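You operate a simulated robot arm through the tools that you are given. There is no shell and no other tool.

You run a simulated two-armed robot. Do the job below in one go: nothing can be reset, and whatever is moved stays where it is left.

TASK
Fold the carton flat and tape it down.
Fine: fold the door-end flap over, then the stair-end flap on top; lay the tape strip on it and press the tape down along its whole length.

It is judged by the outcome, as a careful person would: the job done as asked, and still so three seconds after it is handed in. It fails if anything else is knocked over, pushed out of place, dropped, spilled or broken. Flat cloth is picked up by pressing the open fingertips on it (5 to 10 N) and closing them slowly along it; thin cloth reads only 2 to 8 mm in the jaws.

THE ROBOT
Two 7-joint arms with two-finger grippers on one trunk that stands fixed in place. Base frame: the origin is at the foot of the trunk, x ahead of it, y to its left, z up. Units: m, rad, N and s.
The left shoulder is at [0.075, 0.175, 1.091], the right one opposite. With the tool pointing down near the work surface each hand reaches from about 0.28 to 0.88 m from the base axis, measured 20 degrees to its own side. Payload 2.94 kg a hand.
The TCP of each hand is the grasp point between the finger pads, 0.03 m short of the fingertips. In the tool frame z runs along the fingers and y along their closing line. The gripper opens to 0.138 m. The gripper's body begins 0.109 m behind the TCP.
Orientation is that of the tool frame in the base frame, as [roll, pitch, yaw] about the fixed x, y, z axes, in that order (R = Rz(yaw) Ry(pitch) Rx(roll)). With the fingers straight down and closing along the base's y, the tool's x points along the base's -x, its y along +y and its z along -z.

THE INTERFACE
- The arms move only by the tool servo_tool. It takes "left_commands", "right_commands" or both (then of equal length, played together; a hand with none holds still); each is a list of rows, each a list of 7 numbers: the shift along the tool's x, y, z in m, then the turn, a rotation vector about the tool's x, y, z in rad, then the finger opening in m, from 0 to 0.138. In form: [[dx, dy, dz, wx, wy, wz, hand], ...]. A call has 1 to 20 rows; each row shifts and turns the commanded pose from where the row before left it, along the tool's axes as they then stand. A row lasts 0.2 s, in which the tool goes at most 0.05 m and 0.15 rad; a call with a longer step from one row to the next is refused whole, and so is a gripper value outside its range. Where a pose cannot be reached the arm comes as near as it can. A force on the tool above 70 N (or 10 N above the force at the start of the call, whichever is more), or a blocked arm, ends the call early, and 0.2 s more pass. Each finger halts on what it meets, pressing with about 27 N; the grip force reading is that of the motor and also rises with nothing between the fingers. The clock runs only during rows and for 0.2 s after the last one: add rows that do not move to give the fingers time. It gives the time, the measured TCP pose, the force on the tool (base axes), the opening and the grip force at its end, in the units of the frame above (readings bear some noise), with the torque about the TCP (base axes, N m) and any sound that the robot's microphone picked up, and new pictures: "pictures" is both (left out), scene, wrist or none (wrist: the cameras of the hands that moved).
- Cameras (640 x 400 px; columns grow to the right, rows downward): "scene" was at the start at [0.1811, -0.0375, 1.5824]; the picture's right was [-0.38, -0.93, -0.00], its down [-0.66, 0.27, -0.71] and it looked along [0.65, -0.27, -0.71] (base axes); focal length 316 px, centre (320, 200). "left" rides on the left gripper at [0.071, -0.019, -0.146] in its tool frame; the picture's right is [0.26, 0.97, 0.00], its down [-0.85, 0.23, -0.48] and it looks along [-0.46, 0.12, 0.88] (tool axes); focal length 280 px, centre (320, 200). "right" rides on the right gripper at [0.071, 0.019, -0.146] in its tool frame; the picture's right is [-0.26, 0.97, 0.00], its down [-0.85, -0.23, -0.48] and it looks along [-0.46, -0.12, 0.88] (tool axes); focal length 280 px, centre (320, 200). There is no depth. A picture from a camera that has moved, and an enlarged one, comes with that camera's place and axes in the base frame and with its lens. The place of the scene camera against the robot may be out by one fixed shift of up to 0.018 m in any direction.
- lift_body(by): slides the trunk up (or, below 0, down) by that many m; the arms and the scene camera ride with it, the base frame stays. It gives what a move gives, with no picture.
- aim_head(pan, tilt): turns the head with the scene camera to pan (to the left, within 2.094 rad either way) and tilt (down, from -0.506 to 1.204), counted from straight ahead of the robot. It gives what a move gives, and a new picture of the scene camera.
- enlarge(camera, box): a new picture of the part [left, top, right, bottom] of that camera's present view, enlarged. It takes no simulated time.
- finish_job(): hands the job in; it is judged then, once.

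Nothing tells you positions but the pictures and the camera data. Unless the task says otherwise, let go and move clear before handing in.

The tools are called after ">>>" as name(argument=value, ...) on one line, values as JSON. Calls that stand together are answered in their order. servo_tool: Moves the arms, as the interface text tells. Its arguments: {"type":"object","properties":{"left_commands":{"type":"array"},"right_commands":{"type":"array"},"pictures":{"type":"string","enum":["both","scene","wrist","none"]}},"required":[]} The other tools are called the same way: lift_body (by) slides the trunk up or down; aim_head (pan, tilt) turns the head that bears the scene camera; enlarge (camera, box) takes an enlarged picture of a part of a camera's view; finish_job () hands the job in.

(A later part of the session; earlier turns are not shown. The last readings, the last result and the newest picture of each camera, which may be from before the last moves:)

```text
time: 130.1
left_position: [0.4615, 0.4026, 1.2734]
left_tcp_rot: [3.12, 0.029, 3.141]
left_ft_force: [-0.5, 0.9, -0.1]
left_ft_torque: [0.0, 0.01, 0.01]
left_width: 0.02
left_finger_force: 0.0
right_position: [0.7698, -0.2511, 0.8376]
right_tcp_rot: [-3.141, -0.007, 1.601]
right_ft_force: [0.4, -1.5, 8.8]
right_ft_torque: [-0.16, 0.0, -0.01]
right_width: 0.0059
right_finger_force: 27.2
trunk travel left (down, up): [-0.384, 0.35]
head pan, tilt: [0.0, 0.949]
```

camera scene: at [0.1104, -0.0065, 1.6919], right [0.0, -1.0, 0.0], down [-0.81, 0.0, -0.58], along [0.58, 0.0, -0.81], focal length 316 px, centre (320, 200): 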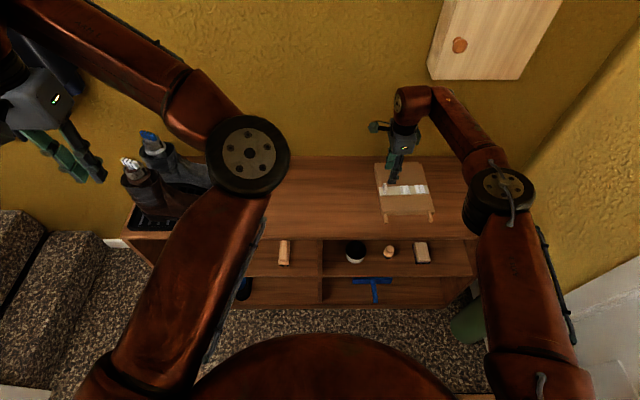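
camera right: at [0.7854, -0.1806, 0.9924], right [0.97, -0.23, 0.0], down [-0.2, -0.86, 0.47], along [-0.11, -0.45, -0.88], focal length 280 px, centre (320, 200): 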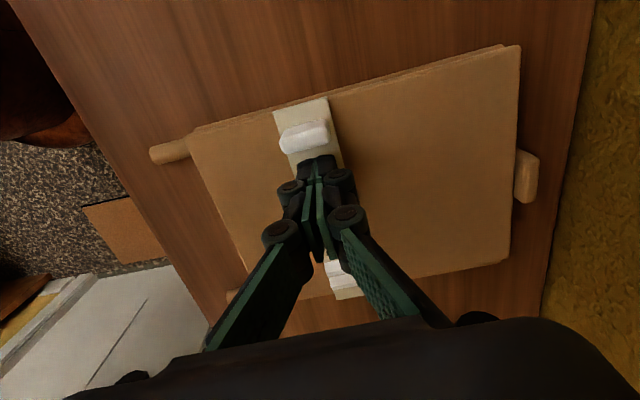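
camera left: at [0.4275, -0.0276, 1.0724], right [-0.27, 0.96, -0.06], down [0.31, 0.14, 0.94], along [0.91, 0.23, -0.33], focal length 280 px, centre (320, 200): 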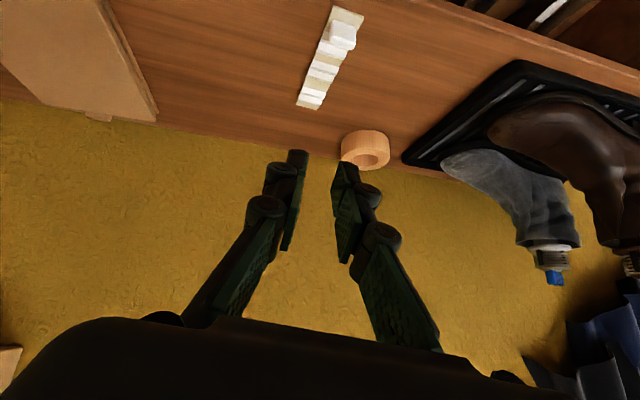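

A firm press of about 9 N. I'll now repeat along the strip in about 14 mm steps, lifting between presses so nothing drags.

>>> servo_tool(right_commands=[[0, 0, -0.006, 0, 0, 0, 0.0], [-0.014, 0, 0, 0, 0, 0, 0.0], [0, 0, 0.006, 0, 0, 0, 0.0], [0, 0, 0, 0, 0, 0, 0.0]], pictures="none")

```text
time: 131.1
left_position: [0.4619, 0.4026, 1.273]
left_tcp_rot: [3.121, 0.03, -3.139]
left_ft_force: [0.0, 0.4, 0.0]
left_ft_torque: [0.04, 0.0, -0.02]
left_width: 0.02
left_finger_force: 0.1
right_position: [0.7691, -0.2647, 0.8363]
right_tcp_rot: [3.138, -0.009, 1.599]
right_ft_force: [-0.3, 0.2, 10.5]
right_ft_torque: [-0.12, 0.0, 0.0]
right_width: 0.0058
right_finger_force: 26.7
trunk travel left (down, up): [-0.384, 0.35]
head pan, tilt: [0.0, 0.949]
```

>>> servo_tool(right_commands=[[0, 0, -0.008, 0, 0, 0, 0.0], [-0.014, 0, 0, 0, 0, 0, 0.0], [0, 0, 0.006, 0, 0, 0, 0.0], [0, 0, 0.002, 0, 0, 0, 0.0], [0, 0, 0, 0, 0, 0, 0.0]], pictures="wrist")

>>> enlarge(camera="scene", box=[360, 150, 450, 220])

```text
time: 132.3
left_position: [0.4615, 0.4026, 1.2725]
left_tcp_rot: [3.121, 0.03, -3.14]
left_ft_force: [-0.1, -0.4, -0.3]
left_ft_torque: [0.01, 0.01, 0.01]
left_width: 0.0197
left_finger_force: 0.0
right_position: [0.7685, -0.2798, 0.8355]
right_tcp_rot: [3.14, -0.007, 1.601]
right_ft_force: [1.2, -1.4, 12.7]
right_ft_torque: [-0.15, -0.04, 0.0]
right_width: 0.0061
right_finger_force: 26.6
trunk travel left (down, up): [-0.384, 0.35]
head pan, tilt: [0.0, 0.949]
camera right: at [0.7846, -0.2093, 0.9832], right [0.97, -0.23, 0.0], down [-0.21, -0.86, 0.47], along [-0.11, -0.45, -0.88], focal length 280 px, centre (320, 200)
```

right: 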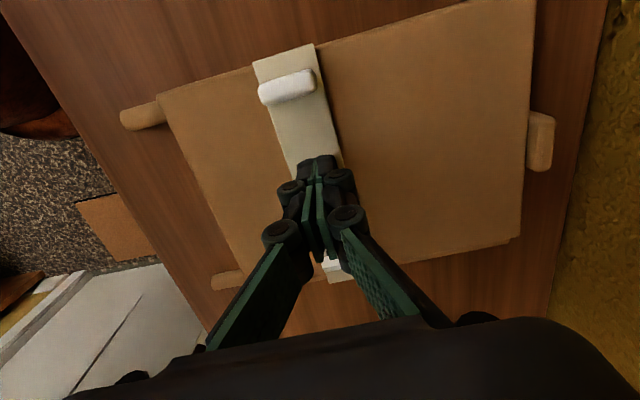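

```text
5.71 times, centred on (405, 185) of scene
camera zoom: at [0.1084, -0.0057, 1.6922], right [0.0, -1.0, 0.0], down [-0.81, 0.0, -0.58], along [0.58, 0.0, -0.81], focal length 1806 px, centre (-166, 286)
```

zoom: 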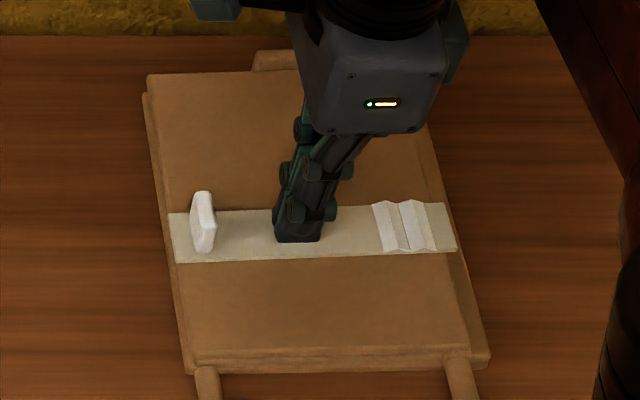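

The first pair of crinkles is flat now. Continuing the presses toward the tail.

>>> servo_tool(right_commands=[[0, 0, -0.008, 0, 0, 0, 0.0], [-0.014, 0, 0, 0, 0, 0, 0.0], [0, 0, 0.006, 0, 0, 0, 0.0], [0, 0, 0.002, 0, 0, 0, 0.0], [0, 0, 0, 0, 0, 0, 0.0], [0, 0, -0.008, 0, 0, 0, 0.0], [-0.014, 0, 0, 0, 0, 0, 0.0], [0, 0, 0.006, 0, 0, 0, 0.0], [0, 0, 0.002, 0, 0, 0, 0.0], [0, 0, 0, 0, 0, 0, 0.0]], pictures="none")

```text
time: 134.5
left_position: [0.4617, 0.4022, 1.2741]
left_tcp_rot: [3.12, 0.031, -3.139]
left_ft_force: [0.5, -0.4, 0.4]
left_ft_torque: [-0.01, 0.01, -0.02]
left_width: 0.0201
left_finger_force: 0.1
right_position: [0.7693, -0.3072, 0.8374]
right_tcp_rot: [3.141, -0.01, 1.603]
right_ft_force: [1.3, -2.2, 11.7]
right_ft_torque: [-0.2, -0.06, 0.02]
right_width: 0.0061
right_finger_force: 27.6
trunk travel left (down, up): [-0.384, 0.35]
head pan, tilt: [0.0, 0.949]
```

>>> servo_tool(right_commands=[[0, 0, -0.01, 0, 0, 0, 0.0], [-0.014, 0, 0, 0, 0, 0, 0.0], [0, 0, 0.006, 0, 0, 0, 0.0], [0, 0, 0.004, 0, 0, 0, 0.0], [0, 0, 0, 0, 0, 0, 0.0], [0, 0, -0.01, 0, 0, 0, 0.0], [-0.014, 0, 0, 0, 0, 0, 0.0], [0, 0, 0.006, 0, 0, 0, 0.0], [0, 0, 0.004, 0, 0, 0, 0.0], [0, 0, 0, 0, 0, 0, 0.0]], pictures="wrist")

>>> enlarge(camera="scene", box=[360, 150, 450, 220])

```text
time: 136.7
left_position: [0.4618, 0.4029, 1.274]
left_tcp_rot: [3.123, 0.03, -3.141]
left_ft_force: [-0.1, 0.1, -0.5]
left_ft_torque: [0.03, 0.0, 0.04]
left_width: 0.0201
left_finger_force: 0.1
right_position: [0.7678, -0.3341, 0.8359]
right_tcp_rot: [3.138, -0.008, 1.6]
right_ft_force: [3.5, -0.6, 17.2]
right_ft_torque: [-0.22, -0.05, -0.02]
right_width: 0.006
right_finger_force: 27.2
trunk travel left (down, up): [-0.384, 0.35]
head pan, tilt: [0.0, 0.949]
camera right: at [0.7861, -0.2652, 0.9839], right [0.97, -0.23, 0.0], down [-0.21, -0.86, 0.47], along [-0.11, -0.46, -0.88], focal length 280 px, centre (320, 200)
```

right: 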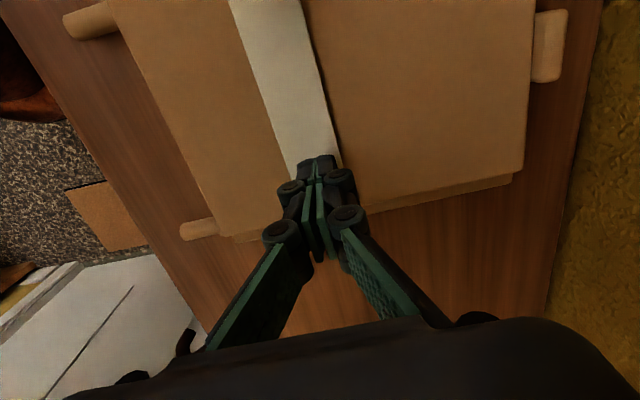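

```text
5.71 times, centred on (405, 185) of scene
camera zoom: at [0.108, -0.0054, 1.6923], right [0.0, -1.0, 0.0], down [-0.81, 0.0, -0.58], along [0.58, 0.0, -0.81], focal length 1806 px, centre (-166, 286)
```

zoom: 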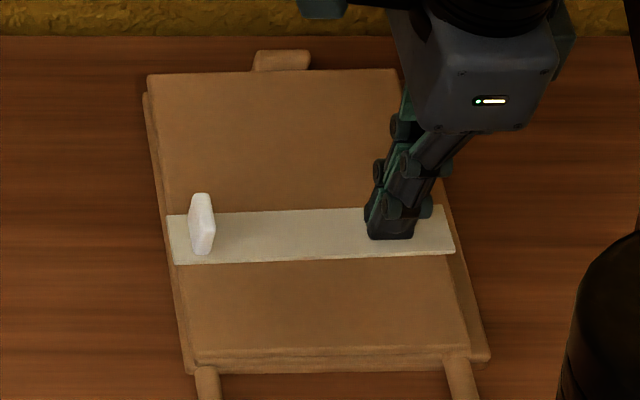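

All the crinkles look flat. I'll finish the last few presses to the very end of the tail, over the flap's edge.

>>> servo_tool(right_commands=[[0, 0, -0.01, 0, 0, 0, 0.0], [-0.014, 0, 0, 0, 0, 0, 0.0], [0, 0, 0.006, 0, 0, 0, 0.0], [0, 0, 0.004, 0, 0, 0, 0.0], [0, 0, 0, 0, 0, 0, 0.0], [0, 0, -0.01, 0, 0, 0, 0.0], [-0.013, 0, 0, 0, 0, 0, 0.0], [0, 0, 0.006, 0, 0, 0, 0.0], [0, 0, 0.004, 0, 0, 0, 0.0], [0, 0, 0, 0, 0, 0, 0.0]], pictures="none")

```text
time: 138.9
left_position: [0.4628, 0.4019, 1.2722]
left_tcp_rot: [3.123, 0.026, -3.141]
left_ft_force: [0.0, -0.4, 0.2]
left_ft_torque: [-0.02, 0.01, -0.02]
left_width: 0.0198
left_finger_force: 0.0
right_position: [0.7692, -0.359, 0.8427]
right_tcp_rot: [3.142, -0.01, 1.601]
right_ft_force: [-0.6, 0.6, -0.7]
right_ft_torque: [0.02, 0.0, 0.03]
right_width: 0.0
right_finger_force: 27.2
right hand out of reach, approached as far as the arm can: row 3, 4
trunk travel left (down, up): [-0.384, 0.35]
head pan, tilt: [0.0, 0.949]
```

>>> servo_tool(right_commands=[[0, 0, 0.004, 0, 0, 0, 0.0], [0, 0, 0.004, 0, 0, 0, 0.0], [0, 0, 0, 0, 0, 0, 0.0]], pictures="both")

>>> enlarge(camera="scene", box=[360, 150, 450, 220])

```text
time: 139.7
left_position: [0.4617, 0.4023, 1.2727]
left_tcp_rot: [3.119, 0.029, -3.139]
left_ft_force: [-0.8, 0.4, 0.0]
left_ft_torque: [0.0, -0.02, 0.01]
left_width: 0.02
left_finger_force: 0.0
right_position: [0.7689, -0.357, 0.8373]
right_tcp_rot: [3.139, -0.009, 1.599]
right_ft_force: [1.2, -0.9, 9.6]
right_ft_torque: [-0.16, -0.05, -0.02]
right_width: 0.0058
right_finger_force: 27.2
right hand out of reach, approached as far as the arm can: row 2
trunk travel left (down, up): [-0.384, 0.35]
head pan, tilt: [0.0, 0.949]
camera scene: at [0.1088, -0.0061, 1.6921], right [0.0, -1.0, 0.0], down [-0.81, 0.0, -0.58], along [0.58, 0.0, -0.81], focal length 316 px, centre (320, 200)
camera right: at [0.7852, -0.2876, 0.9845], right [0.97, -0.23, 0.0], down [-0.21, -0.86, 0.47], along [-0.11, -0.46, -0.88], focal length 280 px, centre (320, 200)
```

scene: 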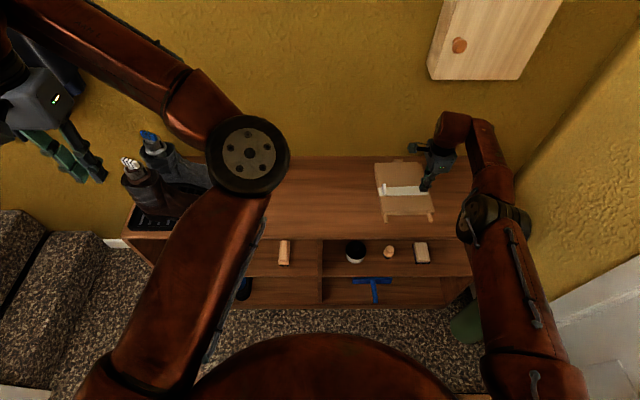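
right: 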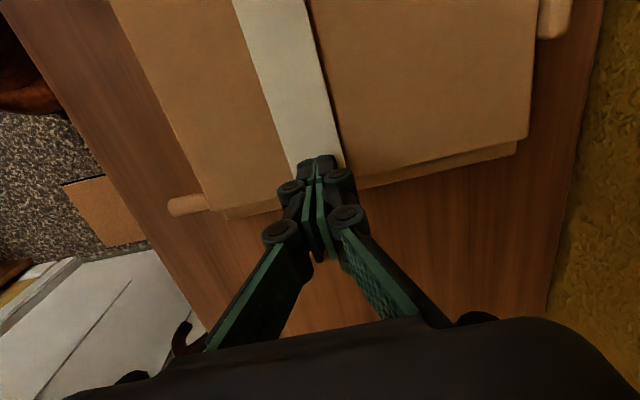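

```text
5.71 times, centred on (405, 185) of scene
camera zoom: at [0.1088, -0.0061, 1.6921], right [0.0, -1.0, 0.0], down [-0.81, 0.0, -0.58], along [0.58, 0.0, -0.81], focal length 1806 px, centre (-166, 286)
```

zoom: 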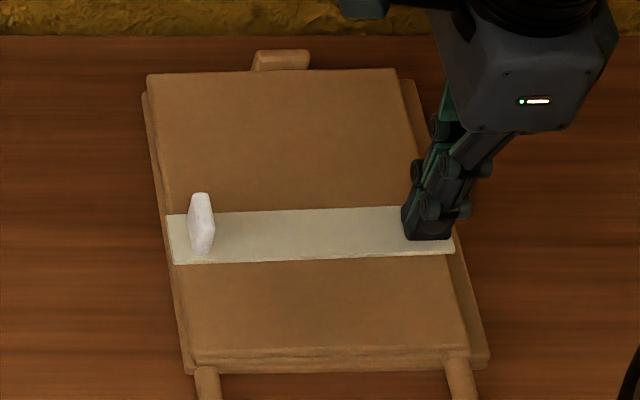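

The strip is pressed to y ≈ -0.369. The straight-down pose is at its limit, so for the last centimetre I'll lift, tilt the hand so it reaches further toward the door, and press the tail end.

>>> servo_tool(right_commands=[[0, 0, -0.02, 0, 0, 0, 0.0], [0, 0, 0, 0, -0.133, 0, 0.0], [0, 0, 0, 0, -0.133, 0, 0.0], [0, 0, 0, 0, -0.133, 0, 0.0], [-0.0184, 0, 0.0078, 0, 0, 0, 0.0], [0.0054, 0, 0.0129, 0, 0, 0, 0.0], [0, 0, 0, 0, 0, 0, 0.0]], pictures="both")

>>> enlarge(camera="scene", box=[360, 150, 450, 220])

```text
time: 141.3
left_position: [0.4615, 0.4009, 1.273]
left_tcp_rot: [3.12, 0.031, -3.14]
left_ft_force: [0.4, -1.0, -0.2]
left_ft_torque: [0.01, -0.01, 0.0]
left_width: 0.0197
left_finger_force: 0.1
right_position: [0.7684, -0.3776, 0.8403]
right_tcp_rot: [-3.14, 0.392, 1.602]
right_ft_force: [-0.5, -0.6, -0.2]
right_ft_torque: [0.02, 0.01, -0.01]
right_width: 0.0
right_finger_force: 27.3
trunk travel left (down, up): [-0.384, 0.35]
head pan, tilt: [0.0, 0.949]
camera scene: at [0.1094, -0.007, 1.692], right [0.0, -1.0, 0.0], down [-0.81, 0.0, -0.58], along [0.58, 0.0, -0.81], focal length 316 px, centre (320, 200)
camera right: at [0.7837, -0.2568, 0.9493], right [0.97, -0.21, 0.1], down [-0.21, -0.61, 0.76], along [-0.1, -0.76, -0.64], focal length 280 px, centre (320, 200)
```

scene: 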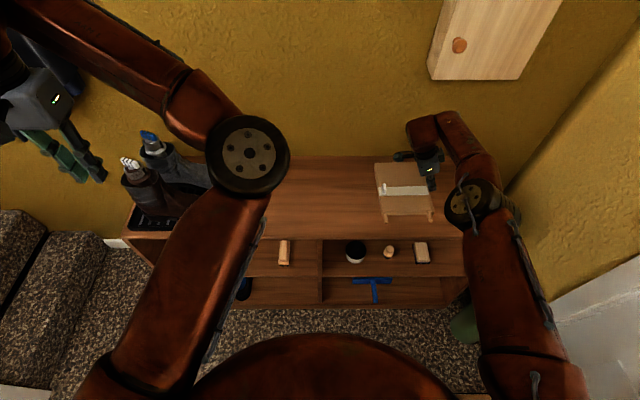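
right: 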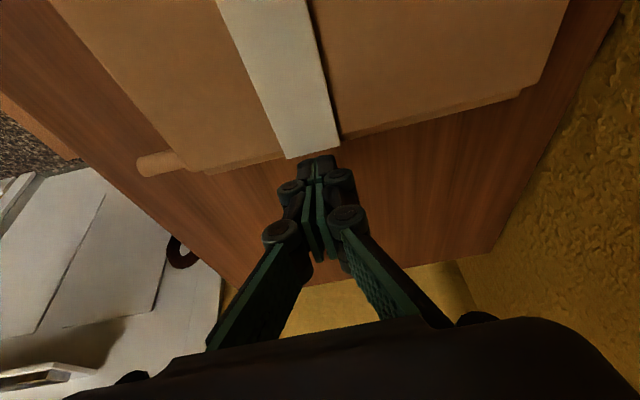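

```text
5.71 times, centred on (405, 185) of scene
camera zoom: at [0.1094, -0.007, 1.692], right [0.0, -1.0, 0.0], down [-0.81, 0.0, -0.58], along [0.58, 0.0, -0.81], focal length 1806 px, centre (-166, 286)
```

zoom: 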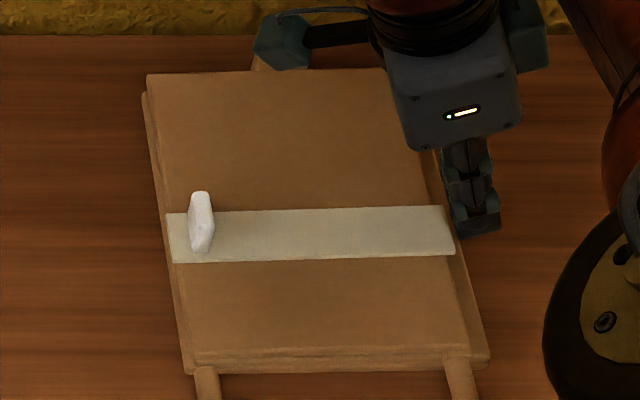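

>>> enlarge(camera="right", box=[240, 90, 400, 200])

>>> enlarge(camera="scene", box=[415, 170, 445, 200])

```text
3.64 times, centred on (320, 145) of right
camera zoom: at [0.7837, -0.2568, 0.9493], right [0.97, -0.21, 0.1], down [-0.21, -0.61, 0.76], along [-0.1, -0.76, -0.64], focal length 1020 px, centre (320, 400)
```

zoom: 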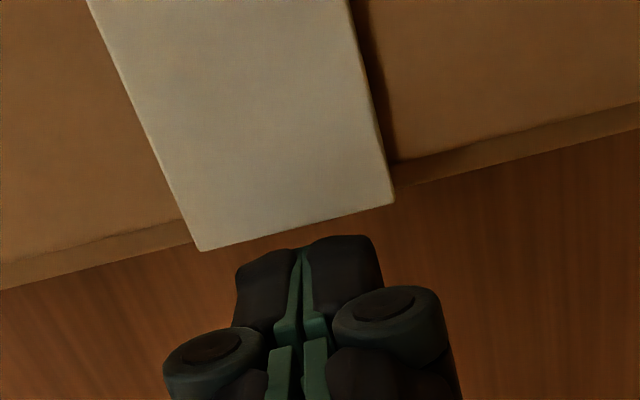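

```text
13.33 times, centred on (430, 185) of scene
camera zoom: at [0.1094, -0.007, 1.692], right [0.0, -1.0, 0.0], down [-0.81, 0.0, -0.58], along [0.58, 0.0, -0.81], focal length 4213 px, centre (-1147, 400)
```

zoom: 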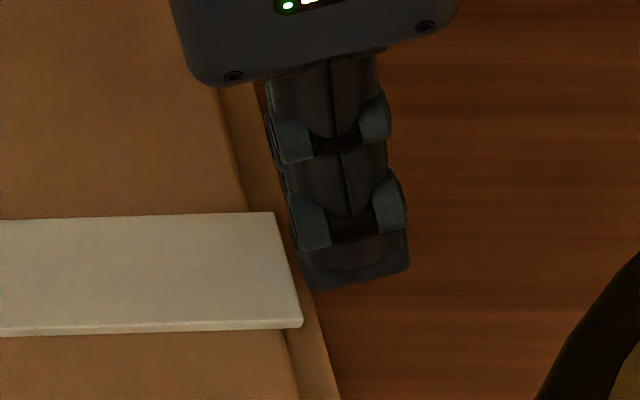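

The tape is flat and its end passes the flap edge by about 6 mm, still inside the carton's outer edge. The fingertips are slightly past the end, so I'll come back 7 mm and press there.

>>> servo_tool(right_commands=[[0.005, 0, -0.0064, 0, 0, 0, 0.0], [0.0019, 0, 0.0046, 0, 0, 0, 0.0], [0.0008, 0, 0.0019, 0, 0, 0, 0.0], [0, 0, 0, 0, 0, 0, 0.0]], pictures="none")

```text
time: 142.3
left_position: [0.4636, 0.4017, 1.2724]
left_tcp_rot: [3.122, 0.029, -3.139]
left_ft_force: [-0.3, 0.2, -0.1]
left_ft_torque: [0.02, 0.0, -0.04]
left_width: 0.02
left_finger_force: 0.1
right_position: [0.769, -0.3698, 0.8401]
right_tcp_rot: [3.14, 0.389, 1.6]
right_ft_force: [0.7, -0.3, 9.9]
right_ft_torque: [-0.03, -0.03, 0.0]
right_width: 0.0059
right_finger_force: 27.4
trunk travel left (down, up): [-0.384, 0.35]
head pan, tilt: [0.0, 0.949]
```

>>> servo_tool(right_commands=[[-0.0019, 0, -0.0046, 0, 0, 0, 0.0], [-0.0037, 0, 0.0015, 0, 0, 0, 0.0], [0.0019, 0, 0.0046, 0, 0, 0, 0.0], [0.0004, 0, 0.0009, 0, 0, 0, 0.0], [0, 0, 0, 0, 0, 0, 0.0]], pictures="wrist")

>>> enlarge(camera="scene", box=[360, 150, 450, 220])

```text
time: 143.5
left_position: [0.4612, 0.4039, 1.2725]
left_tcp_rot: [3.123, 0.029, -3.14]
left_ft_force: [0.4, 0.5, 0.3]
left_ft_torque: [0.01, 0.02, 0.0]
left_width: 0.0201
left_finger_force: 0.0
right_position: [0.7685, -0.3733, 0.84]
right_tcp_rot: [3.138, 0.39, 1.599]
right_ft_force: [-2.6, 0.3, 13.6]
right_ft_torque: [-0.01, 0.02, 0.04]
right_width: 0.006
right_finger_force: 26.7
trunk travel left (down, up): [-0.384, 0.35]
head pan, tilt: [0.0, 0.949]
camera right: at [0.7836, -0.2524, 0.9481], right [0.97, -0.21, 0.1], down [-0.21, -0.61, 0.76], along [-0.1, -0.76, -0.64], focal length 280 px, centre (320, 200)
```

right: 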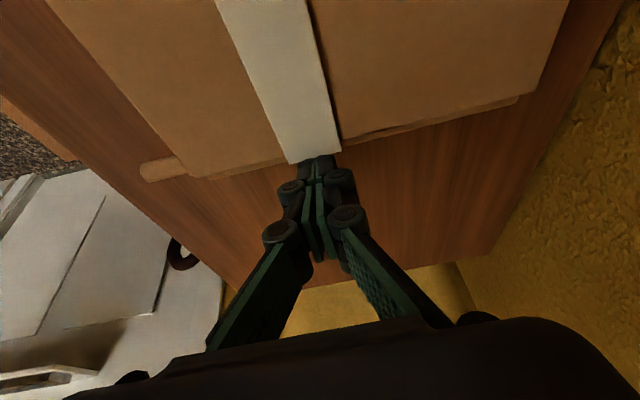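

```text
5.71 times, centred on (405, 185) of scene
camera zoom: at [0.108, -0.0056, 1.6922], right [0.0, -1.0, 0.0], down [-0.81, 0.0, -0.58], along [0.58, 0.0, -0.81], focal length 1806 px, centre (-166, 286)
```

zoom: 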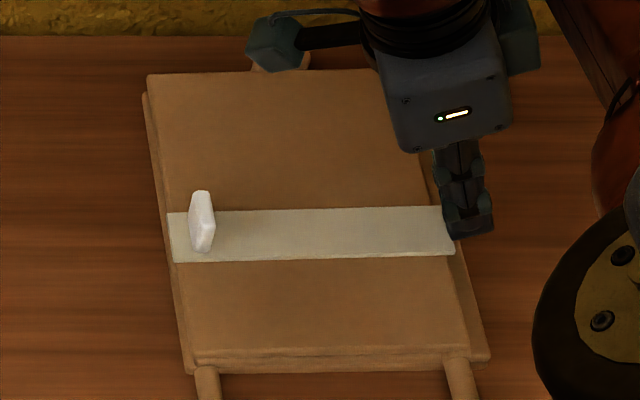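

The tail is pressed at about 13 N. Now I'll go back to the tab end and press on the tab and the near end of the strip as well.

>>> servo_tool(right_commands=[[-0.0153, 0, -0.037, 0, 0, 0, 0.0], [0, 0, 0, 0, 0.13, 0, 0.0], [0, 0, 0, 0, 0.13, 0, 0.0], [0, 0, 0, 0, 0.13, 0, 0.0], [0.036, 0, 0, 0, 0, 0, 0.0], [0.036, 0, 0, 0, 0, 0, 0.0], [0.036, 0, 0, 0, 0, 0, 0.0], [0.036, 0, 0, 0, 0, 0, 0.0], [0, 0, 0.015, 0, 0, 0, 0.0], [0, 0, 0, 0, 0, 0, 0.0]], pictures="both")

>>> enlarge(camera="right", box=[220, 100, 420, 250])

>>> enlarge(camera="scene", box=[360, 150, 450, 220])

```text
time: 145.7
left_position: [0.4632, 0.4031, 1.273]
left_tcp_rot: [3.121, 0.029, -3.14]
left_ft_force: [0.2, 0.3, 0.7]
left_ft_torque: [0.0, -0.01, 0.01]
left_width: 0.0201
left_finger_force: 0.0
right_position: [0.7654, -0.2313, 0.8631]
right_tcp_rot: [-3.14, 0.0, 1.601]
right_ft_force: [0.8, 0.1, -0.2]
right_ft_torque: [-0.02, 0.02, 0.02]
right_width: 0.0001
right_finger_force: 27.1
trunk travel left (down, up): [-0.384, 0.35]
head pan, tilt: [0.0, 0.949]
camera scene: at [0.1098, -0.0057, 1.692], right [0.0, -1.0, 0.0], down [-0.81, 0.0, -0.58], along [0.58, 0.0, -0.81], focal length 316 px, centre (320, 200)
camera right: at [0.7819, -0.1592, 1.0092], right [0.97, -0.23, 0.0], down [-0.2, -0.85, 0.48], along [-0.11, -0.46, -0.88], focal length 280 px, centre (320, 200)
```

scene: 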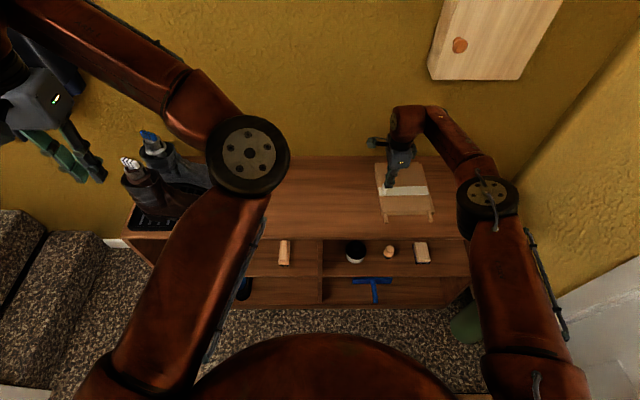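
right: 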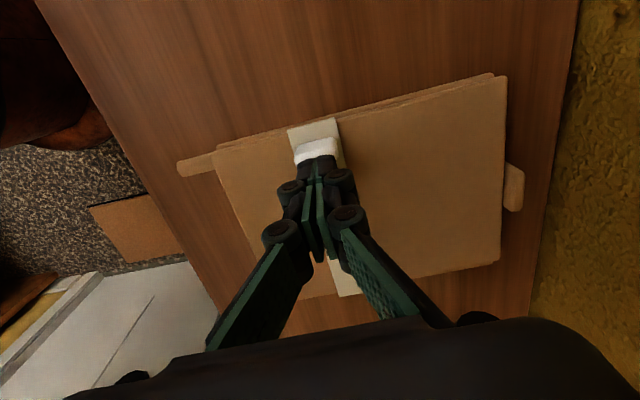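

```text
2.67 times, centred on (320, 175) of right
camera zoom: at [0.7819, -0.1592, 1.0092], right [0.97, -0.23, 0.0], down [-0.2, -0.85, 0.48], along [-0.11, -0.46, -0.88], focal length 748 px, centre (320, 267)
```

zoom: 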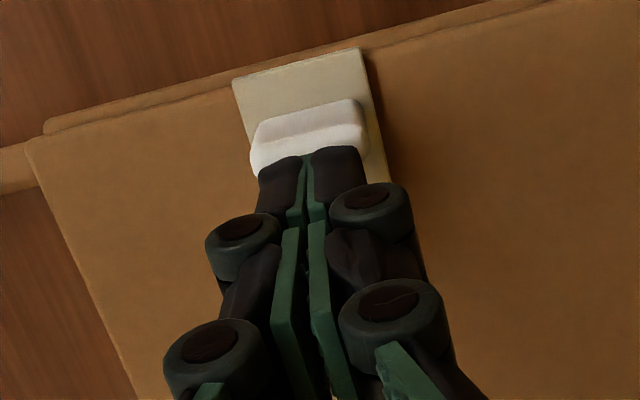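

```text
5.71 times, centred on (405, 185) of scene
camera zoom: at [0.1098, -0.0057, 1.692], right [0.0, -1.0, 0.0], down [-0.81, 0.0, -0.58], along [0.58, 0.0, -0.81], focal length 1806 px, centre (-166, 286)
```

zoom: 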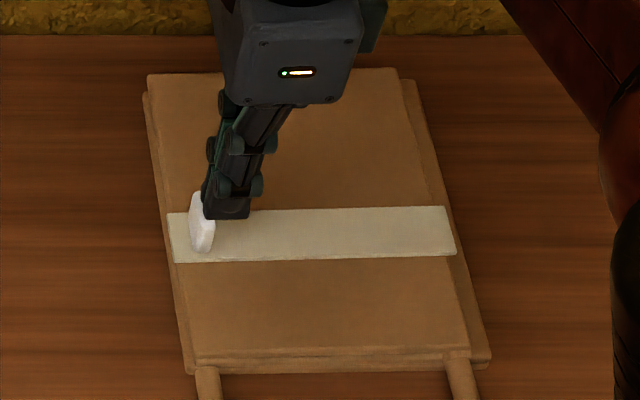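

>>> servo_tool(right_commands=[[0.008, 0.001, 0, 0, 0, 0, 0.0], [0, 0, 0.006, 0, 0, 0, 0.0], [0, 0, 0.004, 0, 0, 0, 0.0], [0, 0, 0, 0, 0, 0, 0.0]], pictures="none")

```text
time: 146.7
left_position: [0.458, 0.4029, 1.2753]
left_tcp_rot: [3.121, 0.033, -3.14]
left_ft_force: [-1.1, 0.9, 0.9]
left_ft_torque: [0.0, -0.02, 0.02]
left_width: 0.0199
left_finger_force: 0.1
right_position: [0.7652, -0.2223, 0.861]
right_tcp_rot: [3.13, -0.002, 1.598]
right_ft_force: [1.7, -7.3, 48.4]
right_ft_torque: [-0.12, -0.03, -0.2]
right_width: 0.0061
right_finger_force: 27.0
trunk travel left (down, up): [-0.384, 0.35]
head pan, tilt: [0.0, 0.949]
```

The tab is taller than I thought and I'm pressing too hard (48 N). I'll ease off right away and check that nothing shifted.

>>> servo_tool(right_commands=[[0, 0, -0.008, 0, 0, 0, 0.0], [0, 0, 0, 0, 0, 0, 0.0]], pictures="wrist")

>>> enlarge(camera="scene", box=[360, 150, 450, 220])

```text
time: 147.3
left_position: [0.4608, 0.4027, 1.2737]
left_tcp_rot: [3.119, 0.03, -3.14]
left_ft_force: [0.4, 0.3, 0.7]
left_ft_torque: [0.0, 0.03, 0.02]
left_width: 0.02
left_finger_force: 0.1
right_position: [0.7646, -0.2227, 0.8609]
right_tcp_rot: [3.14, 0.0, 1.605]
right_ft_force: [6.1, -3.8, 26.1]
right_ft_torque: [-0.09, -0.2, 0.02]
right_width: 0.0059
right_finger_force: 27.1
trunk travel left (down, up): [-0.384, 0.35]
head pan, tilt: [0.0, 0.949]
camera right: at [0.781, -0.1502, 1.008], right [0.97, -0.23, 0.0], down [-0.2, -0.86, 0.48], along [-0.11, -0.46, -0.88], focal length 280 px, centre (320, 200)
```

right: 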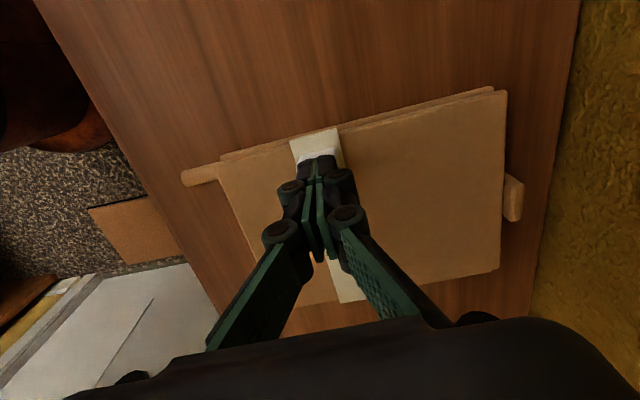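

```text
5.71 times, centred on (405, 185) of scene
camera zoom: at [0.1079, -0.0059, 1.692], right [0.0, -1.0, 0.0], down [-0.81, 0.0, -0.58], along [0.58, 0.0, -0.81], focal length 1806 px, centre (-166, 286)
```

zoom: 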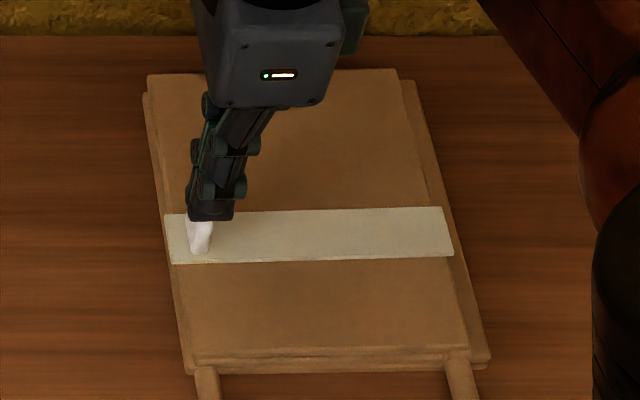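

>>> servo_tool(right_commands=[[0, 0, -0.006, 0, 0, 0, 0.0], [0, 0, -0.02, 0, 0, 0, 0.0], [0, 0, 0, 0, 0, 0, 0.0]], pictures="wrist")

>>> enlarge(camera="scene", box=[360, 150, 450, 220])

>>> enlarge(camera="right", box=[220, 80, 420, 230])

```text
time: 148.1
left_position: [0.4632, 0.4016, 1.2738]
left_tcp_rot: [3.119, 0.028, -3.139]
left_ft_force: [-0.1, 0.1, -0.2]
left_ft_torque: [0.02, 0.03, 0.0]
left_width: 0.0202
left_finger_force: 0.1
right_position: [0.7639, -0.2217, 0.8842]
right_tcp_rot: [-3.139, 0.001, 1.603]
right_ft_force: [0.7, -0.3, -0.7]
right_ft_torque: [-0.03, 0.02, -0.02]
right_width: 0.0
right_finger_force: 27.0
trunk travel left (down, up): [-0.384, 0.35]
head pan, tilt: [0.0, 0.949]
camera right: at [0.7816, -0.1506, 1.03], right [0.97, -0.23, 0.0], down [-0.2, -0.86, 0.48], along [-0.11, -0.46, -0.88], focal length 280 px, centre (320, 200)
```

right: 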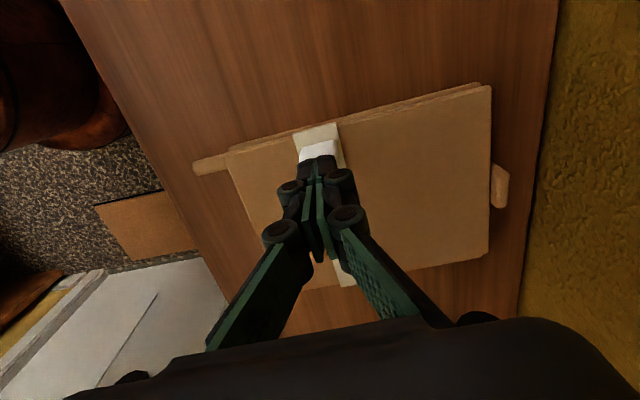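

```text
5.71 times, centred on (405, 185) of scene
camera zoom: at [0.1108, -0.0065, 1.6918], right [0.0, -1.0, 0.0], down [-0.81, 0.0, -0.58], along [0.58, 0.0, -0.81], focal length 1806 px, centre (-166, 286)
```

zoom: 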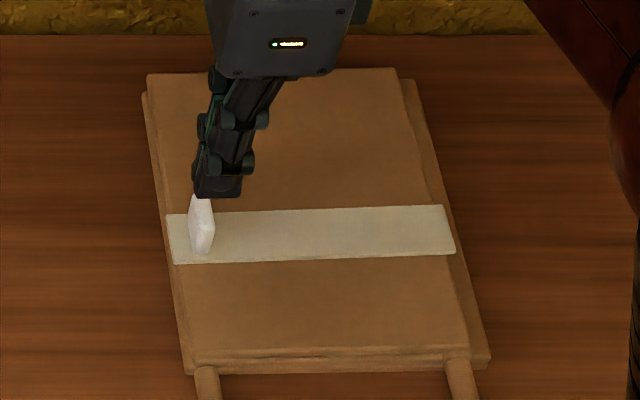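

```text
2.67 times, centred on (320, 155) of right
camera zoom: at [0.7816, -0.1506, 1.03], right [0.97, -0.23, 0.0], down [-0.2, -0.86, 0.48], along [-0.11, -0.46, -0.88], focal length 748 px, centre (320, 320)
```

zoom: 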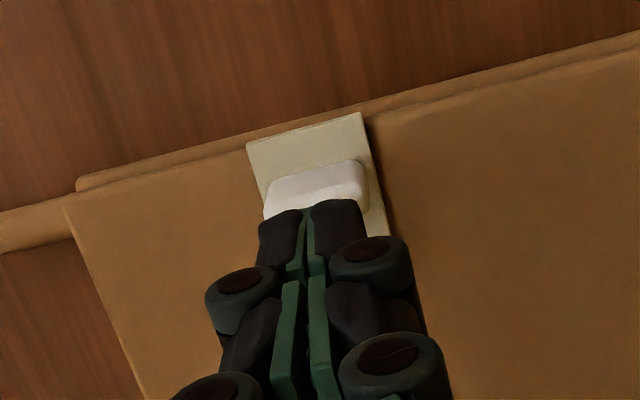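

Nothing shifted. The tab got a firm press. Finally I'll press the short near end beyond the tab, gently.

>>> servo_tool(right_commands=[[0.0215, 0, 0, 0, 0, 0, 0.0], [0, 0, 0.02, 0, 0, 0, 0.0], [0, 0, 0.02, 0, 0, 0, 0.0], [0, 0, 0.004, 0, 0, 0, 0.0], [0, 0, 0, 0, 0, 0, 0.0]], pictures="wrist")

>>> enlarge(camera="right", box=[220, 80, 420, 230])

>>> enlarge(camera="scene", box=[360, 150, 450, 220])

```text
time: 149.3
left_position: [0.4628, 0.4028, 1.2733]
left_tcp_rot: [3.121, 0.026, -3.14]
left_ft_force: [0.8, -0.6, -0.4]
left_ft_torque: [0.01, 0.01, 0.01]
left_width: 0.02
left_finger_force: 0.0
right_position: [0.7639, -0.1996, 0.8416]
right_tcp_rot: [3.141, -0.002, 1.6]
right_ft_force: [1.3, -0.2, 0.3]
right_ft_torque: [0.0, -0.02, 0.01]
right_width: 0.0001
right_finger_force: 26.7
trunk travel left (down, up): [-0.384, 0.35]
head pan, tilt: [0.0, 0.949]
camera right: at [0.7802, -0.1296, 0.988], right [0.97, -0.23, 0.0], down [-0.2, -0.86, 0.48], along [-0.11, -0.46, -0.88], focal length 280 px, centre (320, 200)
```

right: 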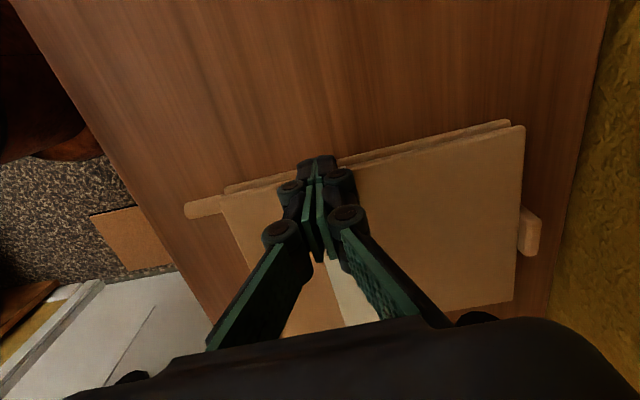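

```text
2.67 times, centred on (320, 155) of right
camera zoom: at [0.7802, -0.1296, 0.988], right [0.97, -0.23, 0.0], down [-0.2, -0.86, 0.48], along [-0.11, -0.46, -0.88], focal length 748 px, centre (320, 320)
```

zoom: 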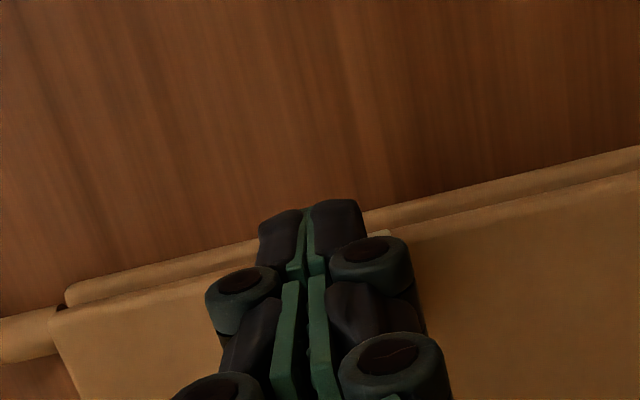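

```text
5.71 times, centred on (405, 185) of scene
camera zoom: at [0.11, -0.0063, 1.692], right [0.0, -1.0, 0.0], down [-0.81, 0.0, -0.58], along [0.58, 0.0, -0.81], focal length 1806 px, centre (-166, 286)
```

zoom: 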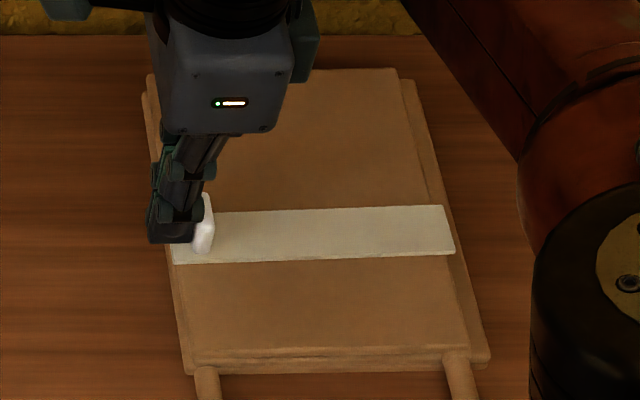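

>>> servo_tool(right_commands=[[0, 0, 0.004, 0, 0, 0, 0.0], [0, 0, 0.002, 0, 0, 0, 0.0], [0, 0, 0, 0, 0, 0, 0.0]], pictures="none")

```text
time: 150.1
left_position: [0.4631, 0.4028, 1.2726]
left_tcp_rot: [3.12, 0.028, -3.138]
left_ft_force: [0.6, -0.1, 1.1]
left_ft_torque: [-0.03, 0.0, 0.01]
left_width: 0.0201
left_finger_force: 0.1
right_position: [0.7622, -0.2011, 0.835]
right_tcp_rot: [-3.141, -0.003, 1.601]
right_ft_force: [0.6, 0.4, 0.3]
right_ft_torque: [-0.01, -0.02, -0.02]
right_width: 0.006
right_finger_force: 27.1
trunk travel left (down, up): [-0.384, 0.35]
head pan, tilt: [0.0, 0.949]
```

>>> servo_tool(right_commands=[[0, 0, 0.0015, 0, 0, 0, 0.0], [0, 0, 0, 0, 0, 0, 0.0]], pictures="none")

```text
time: 150.7
left_position: [0.4635, 0.4029, 1.2733]
left_tcp_rot: [3.12, 0.03, -3.14]
left_ft_force: [0.6, 0.4, -0.7]
left_ft_torque: [0.0, 0.02, 0.0]
left_width: 0.0199
left_finger_force: 0.1
right_position: [0.764, -0.2004, 0.8347]
right_tcp_rot: [3.141, 0.001, 1.6]
right_ft_force: [-0.5, 1.1, 6.2]
right_ft_torque: [-0.05, -0.01, -0.01]
right_width: 0.006
right_finger_force: 27.2
trunk travel left (down, up): [-0.384, 0.35]
head pan, tilt: [0.0, 0.949]
```

>>> servo_tool(right_commands=[[0, 0, 0.0007, 0, 0, 0, 0.0], [0, 0, 0, 0, 0, 0, 0.0], [0, 0, -0.02, 0, 0, 0, 0.0], [0, 0, -0.022, 0, 0, 0, 0.0], [-0.0215, 0.001, 0, 0, 0, 0, 0.0], [-0.0215, 0.001, 0, 0, 0, 0, 0.0], [0, 0, 0.02, 0, 0, 0, 0.0], [0, 0, 0.016, 0, 0, 0, 0.0], [0, 0, 0, 0, 0, 0, 0.0]], pictures="wrist")

>>> enlarge(camera="right", box=[220, 80, 420, 230])

```text
time: 152.7
left_position: [0.4626, 0.4021, 1.2735]
left_tcp_rot: [3.12, 0.027, -3.139]
left_ft_force: [0.2, -0.2, -0.4]
left_ft_torque: [0.01, 0.0, 0.0]
left_width: 0.0198
left_finger_force: 0.0
right_position: [0.7674, -0.2444, 0.8393]
right_tcp_rot: [3.141, 0.0, 1.6]
right_ft_force: [0.3, -0.2, -1.2]
right_ft_torque: [-0.02, -0.03, -0.05]
right_width: 0.0
right_finger_force: 26.6
trunk travel left (down, up): [-0.384, 0.35]
head pan, tilt: [0.0, 0.949]
camera right: at [0.7845, -0.1724, 0.9856], right [0.97, -0.23, 0.0], down [-0.2, -0.86, 0.48], along [-0.11, -0.46, -0.88], focal length 280 px, centre (320, 200)
```

right: 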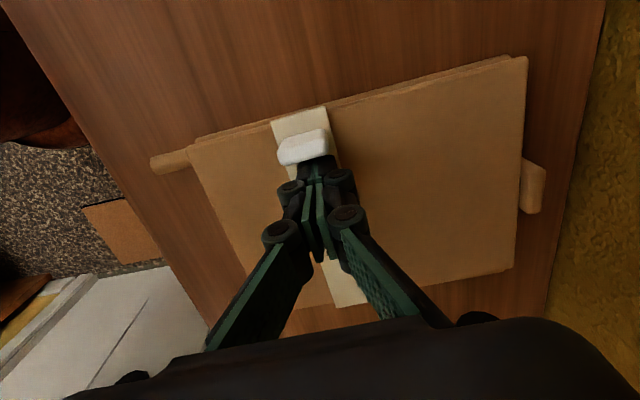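

```text
2.67 times, centred on (320, 155) of right
camera zoom: at [0.7845, -0.1724, 0.9856], right [0.97, -0.23, 0.0], down [-0.2, -0.86, 0.48], along [-0.11, -0.46, -0.88], focal length 748 px, centre (320, 320)
```

zoom: 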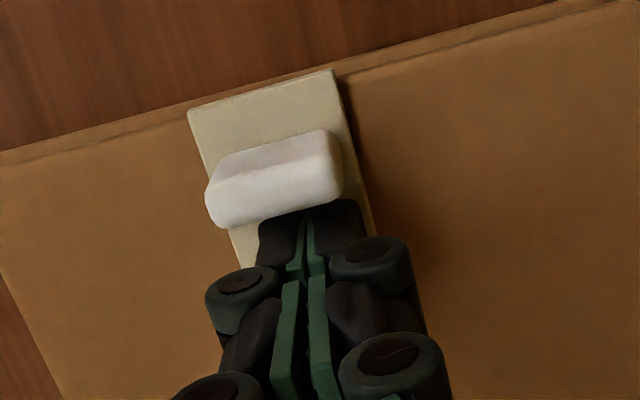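

>>> servo_tool(right_commands=[[0, 0, 0.003, 0, 0, 0, 0.0], [0, 0, 0.002, 0, 0, 0, 0.0], [0, 0, 0, 0, 0, 0, 0.0]], pictures="none")

```text
time: 153.5
left_position: [0.462, 0.4014, 1.2737]
left_tcp_rot: [3.122, 0.029, -3.139]
left_ft_force: [0.6, -0.5, 0.0]
left_ft_torque: [0.03, 0.0, -0.03]
left_width: 0.0197
left_finger_force: 0.0
right_position: [0.7685, -0.2428, 0.8345]
right_tcp_rot: [3.141, 0.0, 1.601]
right_ft_force: [0.4, -0.4, 5.7]
right_ft_torque: [-0.06, 0.0, 0.01]
right_width: 0.0059
right_finger_force: 26.9
trunk travel left (down, up): [-0.384, 0.35]
head pan, tilt: [0.0, 0.949]
```

>>> servo_tool(right_commands=[[0, 0, 0.001, 0, 0, 0, 0.0], [0, 0, 0, 0, 0, 0, 0.0], [0, 0, -0.008, 0, 0, 0, 0.0], [-0.015, 0, 0, 0, 0, 0, 0.0], [0, 0, 0.006, 0, 0, 0, 0.0], [0, 0, 0.0025, 0, 0, 0, 0.0], [0, 0, 0, 0, 0, 0, 0.0]], pictures="none")

```text
time: 155.1
left_position: [0.4619, 0.4034, 1.2731]
left_tcp_rot: [3.121, 0.03, -3.14]
left_ft_force: [-0.5, 1.0, 1.3]
left_ft_torque: [0.03, -0.01, 0.0]
left_width: 0.02
left_finger_force: 0.0
right_position: [0.7685, -0.26, 0.8341]
right_tcp_rot: [3.138, 0.0, 1.6]
right_ft_force: [0.4, -1.3, 13.7]
right_ft_torque: [-0.2, -0.02, -0.03]
right_width: 0.0059
right_finger_force: 26.9
trunk travel left (down, up): [-0.384, 0.35]
head pan, tilt: [0.0, 0.949]
```

One more pass along the middle of the strip at about 12–14 N, again lifting between presses, so every part gets pressed.

>>> servo_tool(right_commands=[[0, 0, -0.008, 0, 0, 0, 0.0], [-0.015, 0, 0, 0, 0, 0, 0.0], [0, 0, 0.008, 0, 0, 0, 0.0], [0, 0, 0, 0, 0, 0, 0.0], [0, 0, -0.008, 0, 0, 0, 0.0], [-0.014, 0, 0, 0, 0, 0, 0.0], [0, 0, 0.008, 0, 0, 0, 0.0], [0, 0, 0, 0, 0, 0, 0.0], [0, 0, -0.008, 0, 0, 0, 0.0], [-0.014, 0, 0, 0, 0, 0, 0.0], [0, 0, 0.008, 0, 0, 0, 0.0], [0, 0, 0, 0, 0, 0, 0.0], [0, 0, -0.008, 0, 0, 0, 0.0], [-0.014, 0, 0, 0, 0, 0, 0.0], [0, 0, 0.008, 0, 0, 0, 0.0], [0, 0, 0, 0, 0, 0, 0.0]], pictures="wrist")

>>> enlarge(camera="scene", box=[360, 150, 450, 220])

```text
time: 158.5
left_position: [0.4615, 0.4023, 1.2733]
left_tcp_rot: [3.121, 0.031, 3.141]
left_ft_force: [-0.4, 0.2, 0.9]
left_ft_torque: [0.01, -0.01, 0.03]
left_width: 0.0201
left_finger_force: 0.1
right_position: [0.7695, -0.3171, 0.8359]
right_tcp_rot: [3.138, 0.001, 1.6]
right_ft_force: [-0.1, -2.5, 16.8]
right_ft_torque: [-0.16, 0.02, -0.03]
right_width: 0.0061
right_finger_force: 26.7
trunk travel left (down, up): [-0.384, 0.35]
head pan, tilt: [0.0, 0.949]
camera right: at [0.786, -0.2453, 0.983], right [0.97, -0.23, 0.0], down [-0.21, -0.86, 0.47], along [-0.11, -0.46, -0.88], focal length 280 px, centre (320, 200)
```

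right: 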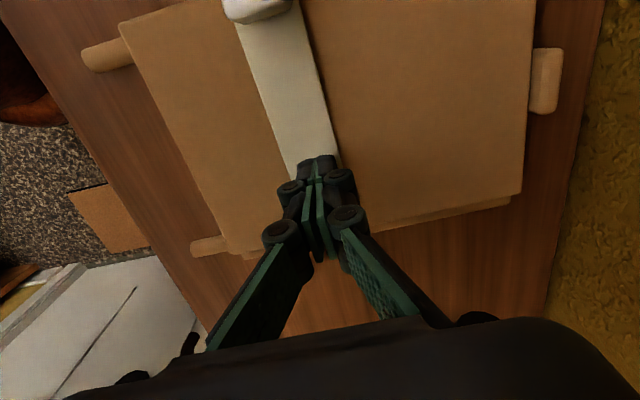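

```text
5.71 times, centred on (405, 185) of scene
camera zoom: at [0.1076, -0.0063, 1.6923], right [0.0, -1.0, 0.0], down [-0.81, 0.0, -0.58], along [0.58, 0.0, -0.81], focal length 1806 px, centre (-166, 286)
```

zoom: 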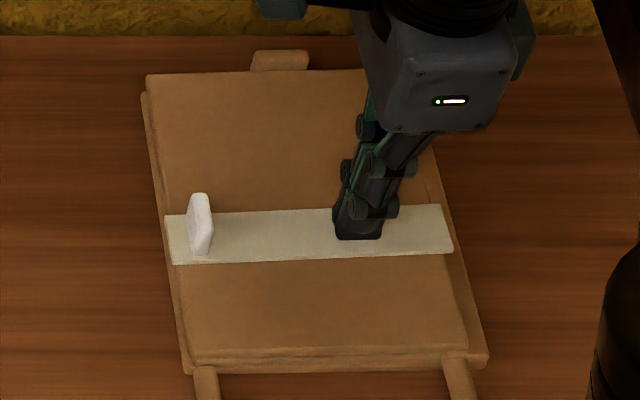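

>>> servo_tool(right_commands=[[0, 0, -0.008, 0, 0, 0, 0.0], [-0.014, 0, 0, 0, 0, 0, 0.0], [0, 0, 0.008, 0, 0, 0, 0.0], [0, 0, 0, 0, 0, 0, 0.0], [0, 0, -0.008, 0, 0, 0, 0.0], [-0.012, 0, 0, 0, 0, 0, 0.0], [0, 0, 0.008, 0, 0, 0, 0.0], [0, 0, 0, 0, 0, 0, 0.0]], pictures="none")

```text
time: 160.3
left_position: [0.4603, 0.4024, 1.2737]
left_tcp_rot: [3.123, 0.031, -3.141]
left_ft_force: [-0.2, 0.3, 0.5]
left_ft_torque: [0.0, -0.01, 0.0]
left_width: 0.02
left_finger_force: 0.1
right_position: [0.7678, -0.3415, 0.8371]
right_tcp_rot: [3.136, -0.002, 1.6]
right_ft_force: [-3.0, 1.1, 18.8]
right_ft_torque: [-0.12, 0.1, 0.02]
right_width: 0.006
right_finger_force: 26.8
trunk travel left (down, up): [-0.384, 0.35]
head pan, tilt: [0.0, 0.949]
```

The whole strip is pressed. I'll lift off straight up, move the right hand clear, and inspect the result.

>>> servo_tool(right_commands=[[0, 0, -0.01, 0, 0, 0, 0.0], [0, 0, -0.03, 0, 0, 0, 0.0], [0, 0, -0.04, 0, 0, 0, 0.0], [0, 0, -0.04, 0, 0, 0, 0.0], [0, -0.03, -0.02, 0, 0, 0, 0.0], [-0.01, -0.04, 0, 0, 0, 0, 0.0], [-0.01, -0.04, 0, 0, 0, 0, 0.0], [-0.01, -0.04, 0, 0, 0, 0, 0.0], [-0.01, -0.04, 0, 0, 0, 0, 0.0], [0, -0.04, 0, 0, 0, 0, 0.0], [0, 0, 0, 0, 0, 0, 0.0]], pictures="both")

>>> enlarge(camera="scene", box=[350, 140, 460, 240])

```text
time: 162.7
left_position: [0.4636, 0.4012, 1.2713]
left_tcp_rot: [3.122, 0.029, -3.14]
left_ft_force: [-0.4, 0.1, -0.2]
left_ft_torque: [-0.01, 0.03, 0.0]
left_width: 0.0198
left_finger_force: 0.1
right_position: [0.5409, -0.3904, 0.9738]
right_tcp_rot: [-3.14, -0.001, 1.602]
right_ft_force: [-0.8, -0.2, 0.1]
right_ft_torque: [0.0, -0.01, -0.01]
right_width: 0.0
right_finger_force: 27.2
trunk travel left (down, up): [-0.384, 0.35]
head pan, tilt: [0.0, 0.949]
camera scene: at [0.111, -0.0065, 1.6918], right [0.0, -1.0, 0.0], down [-0.81, 0.0, -0.58], along [0.58, 0.0, -0.81], focal length 316 px, centre (320, 200)
camera right: at [0.5577, -0.3185, 1.1202], right [0.97, -0.23, 0.0], down [-0.2, -0.86, 0.48], along [-0.11, -0.46, -0.88], focal length 280 px, centre (320, 200)
```

scene: 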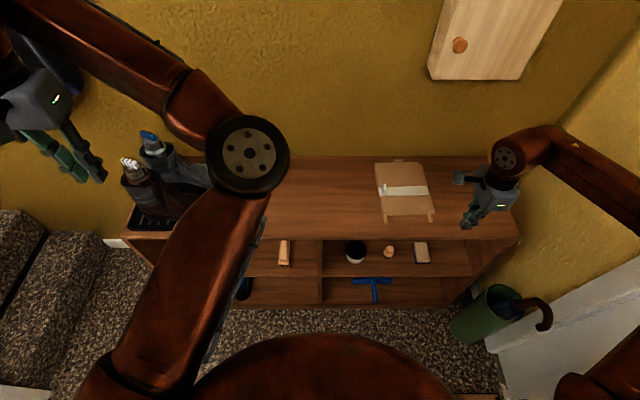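
right: 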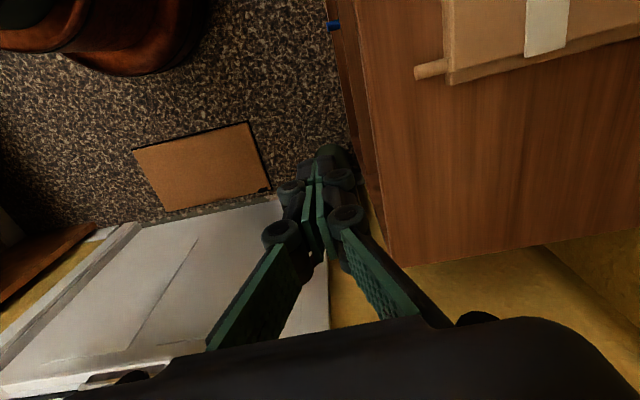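

```text
4.00 times, centred on (405, 190) of scene
camera zoom: at [0.111, -0.0065, 1.6918], right [0.0, -1.0, 0.0], down [-0.81, 0.0, -0.58], along [0.58, 0.0, -0.81], focal length 1264 px, centre (-20, 240)
```

zoom: 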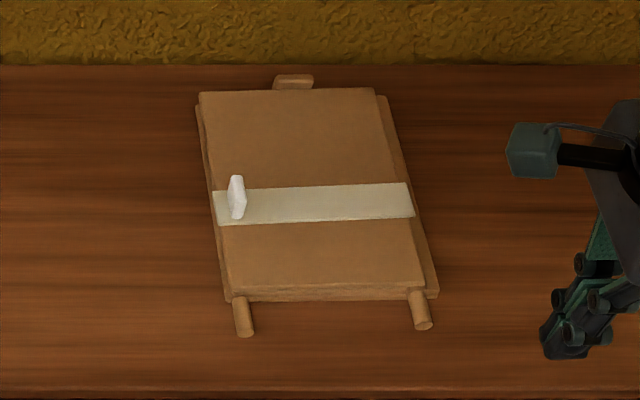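

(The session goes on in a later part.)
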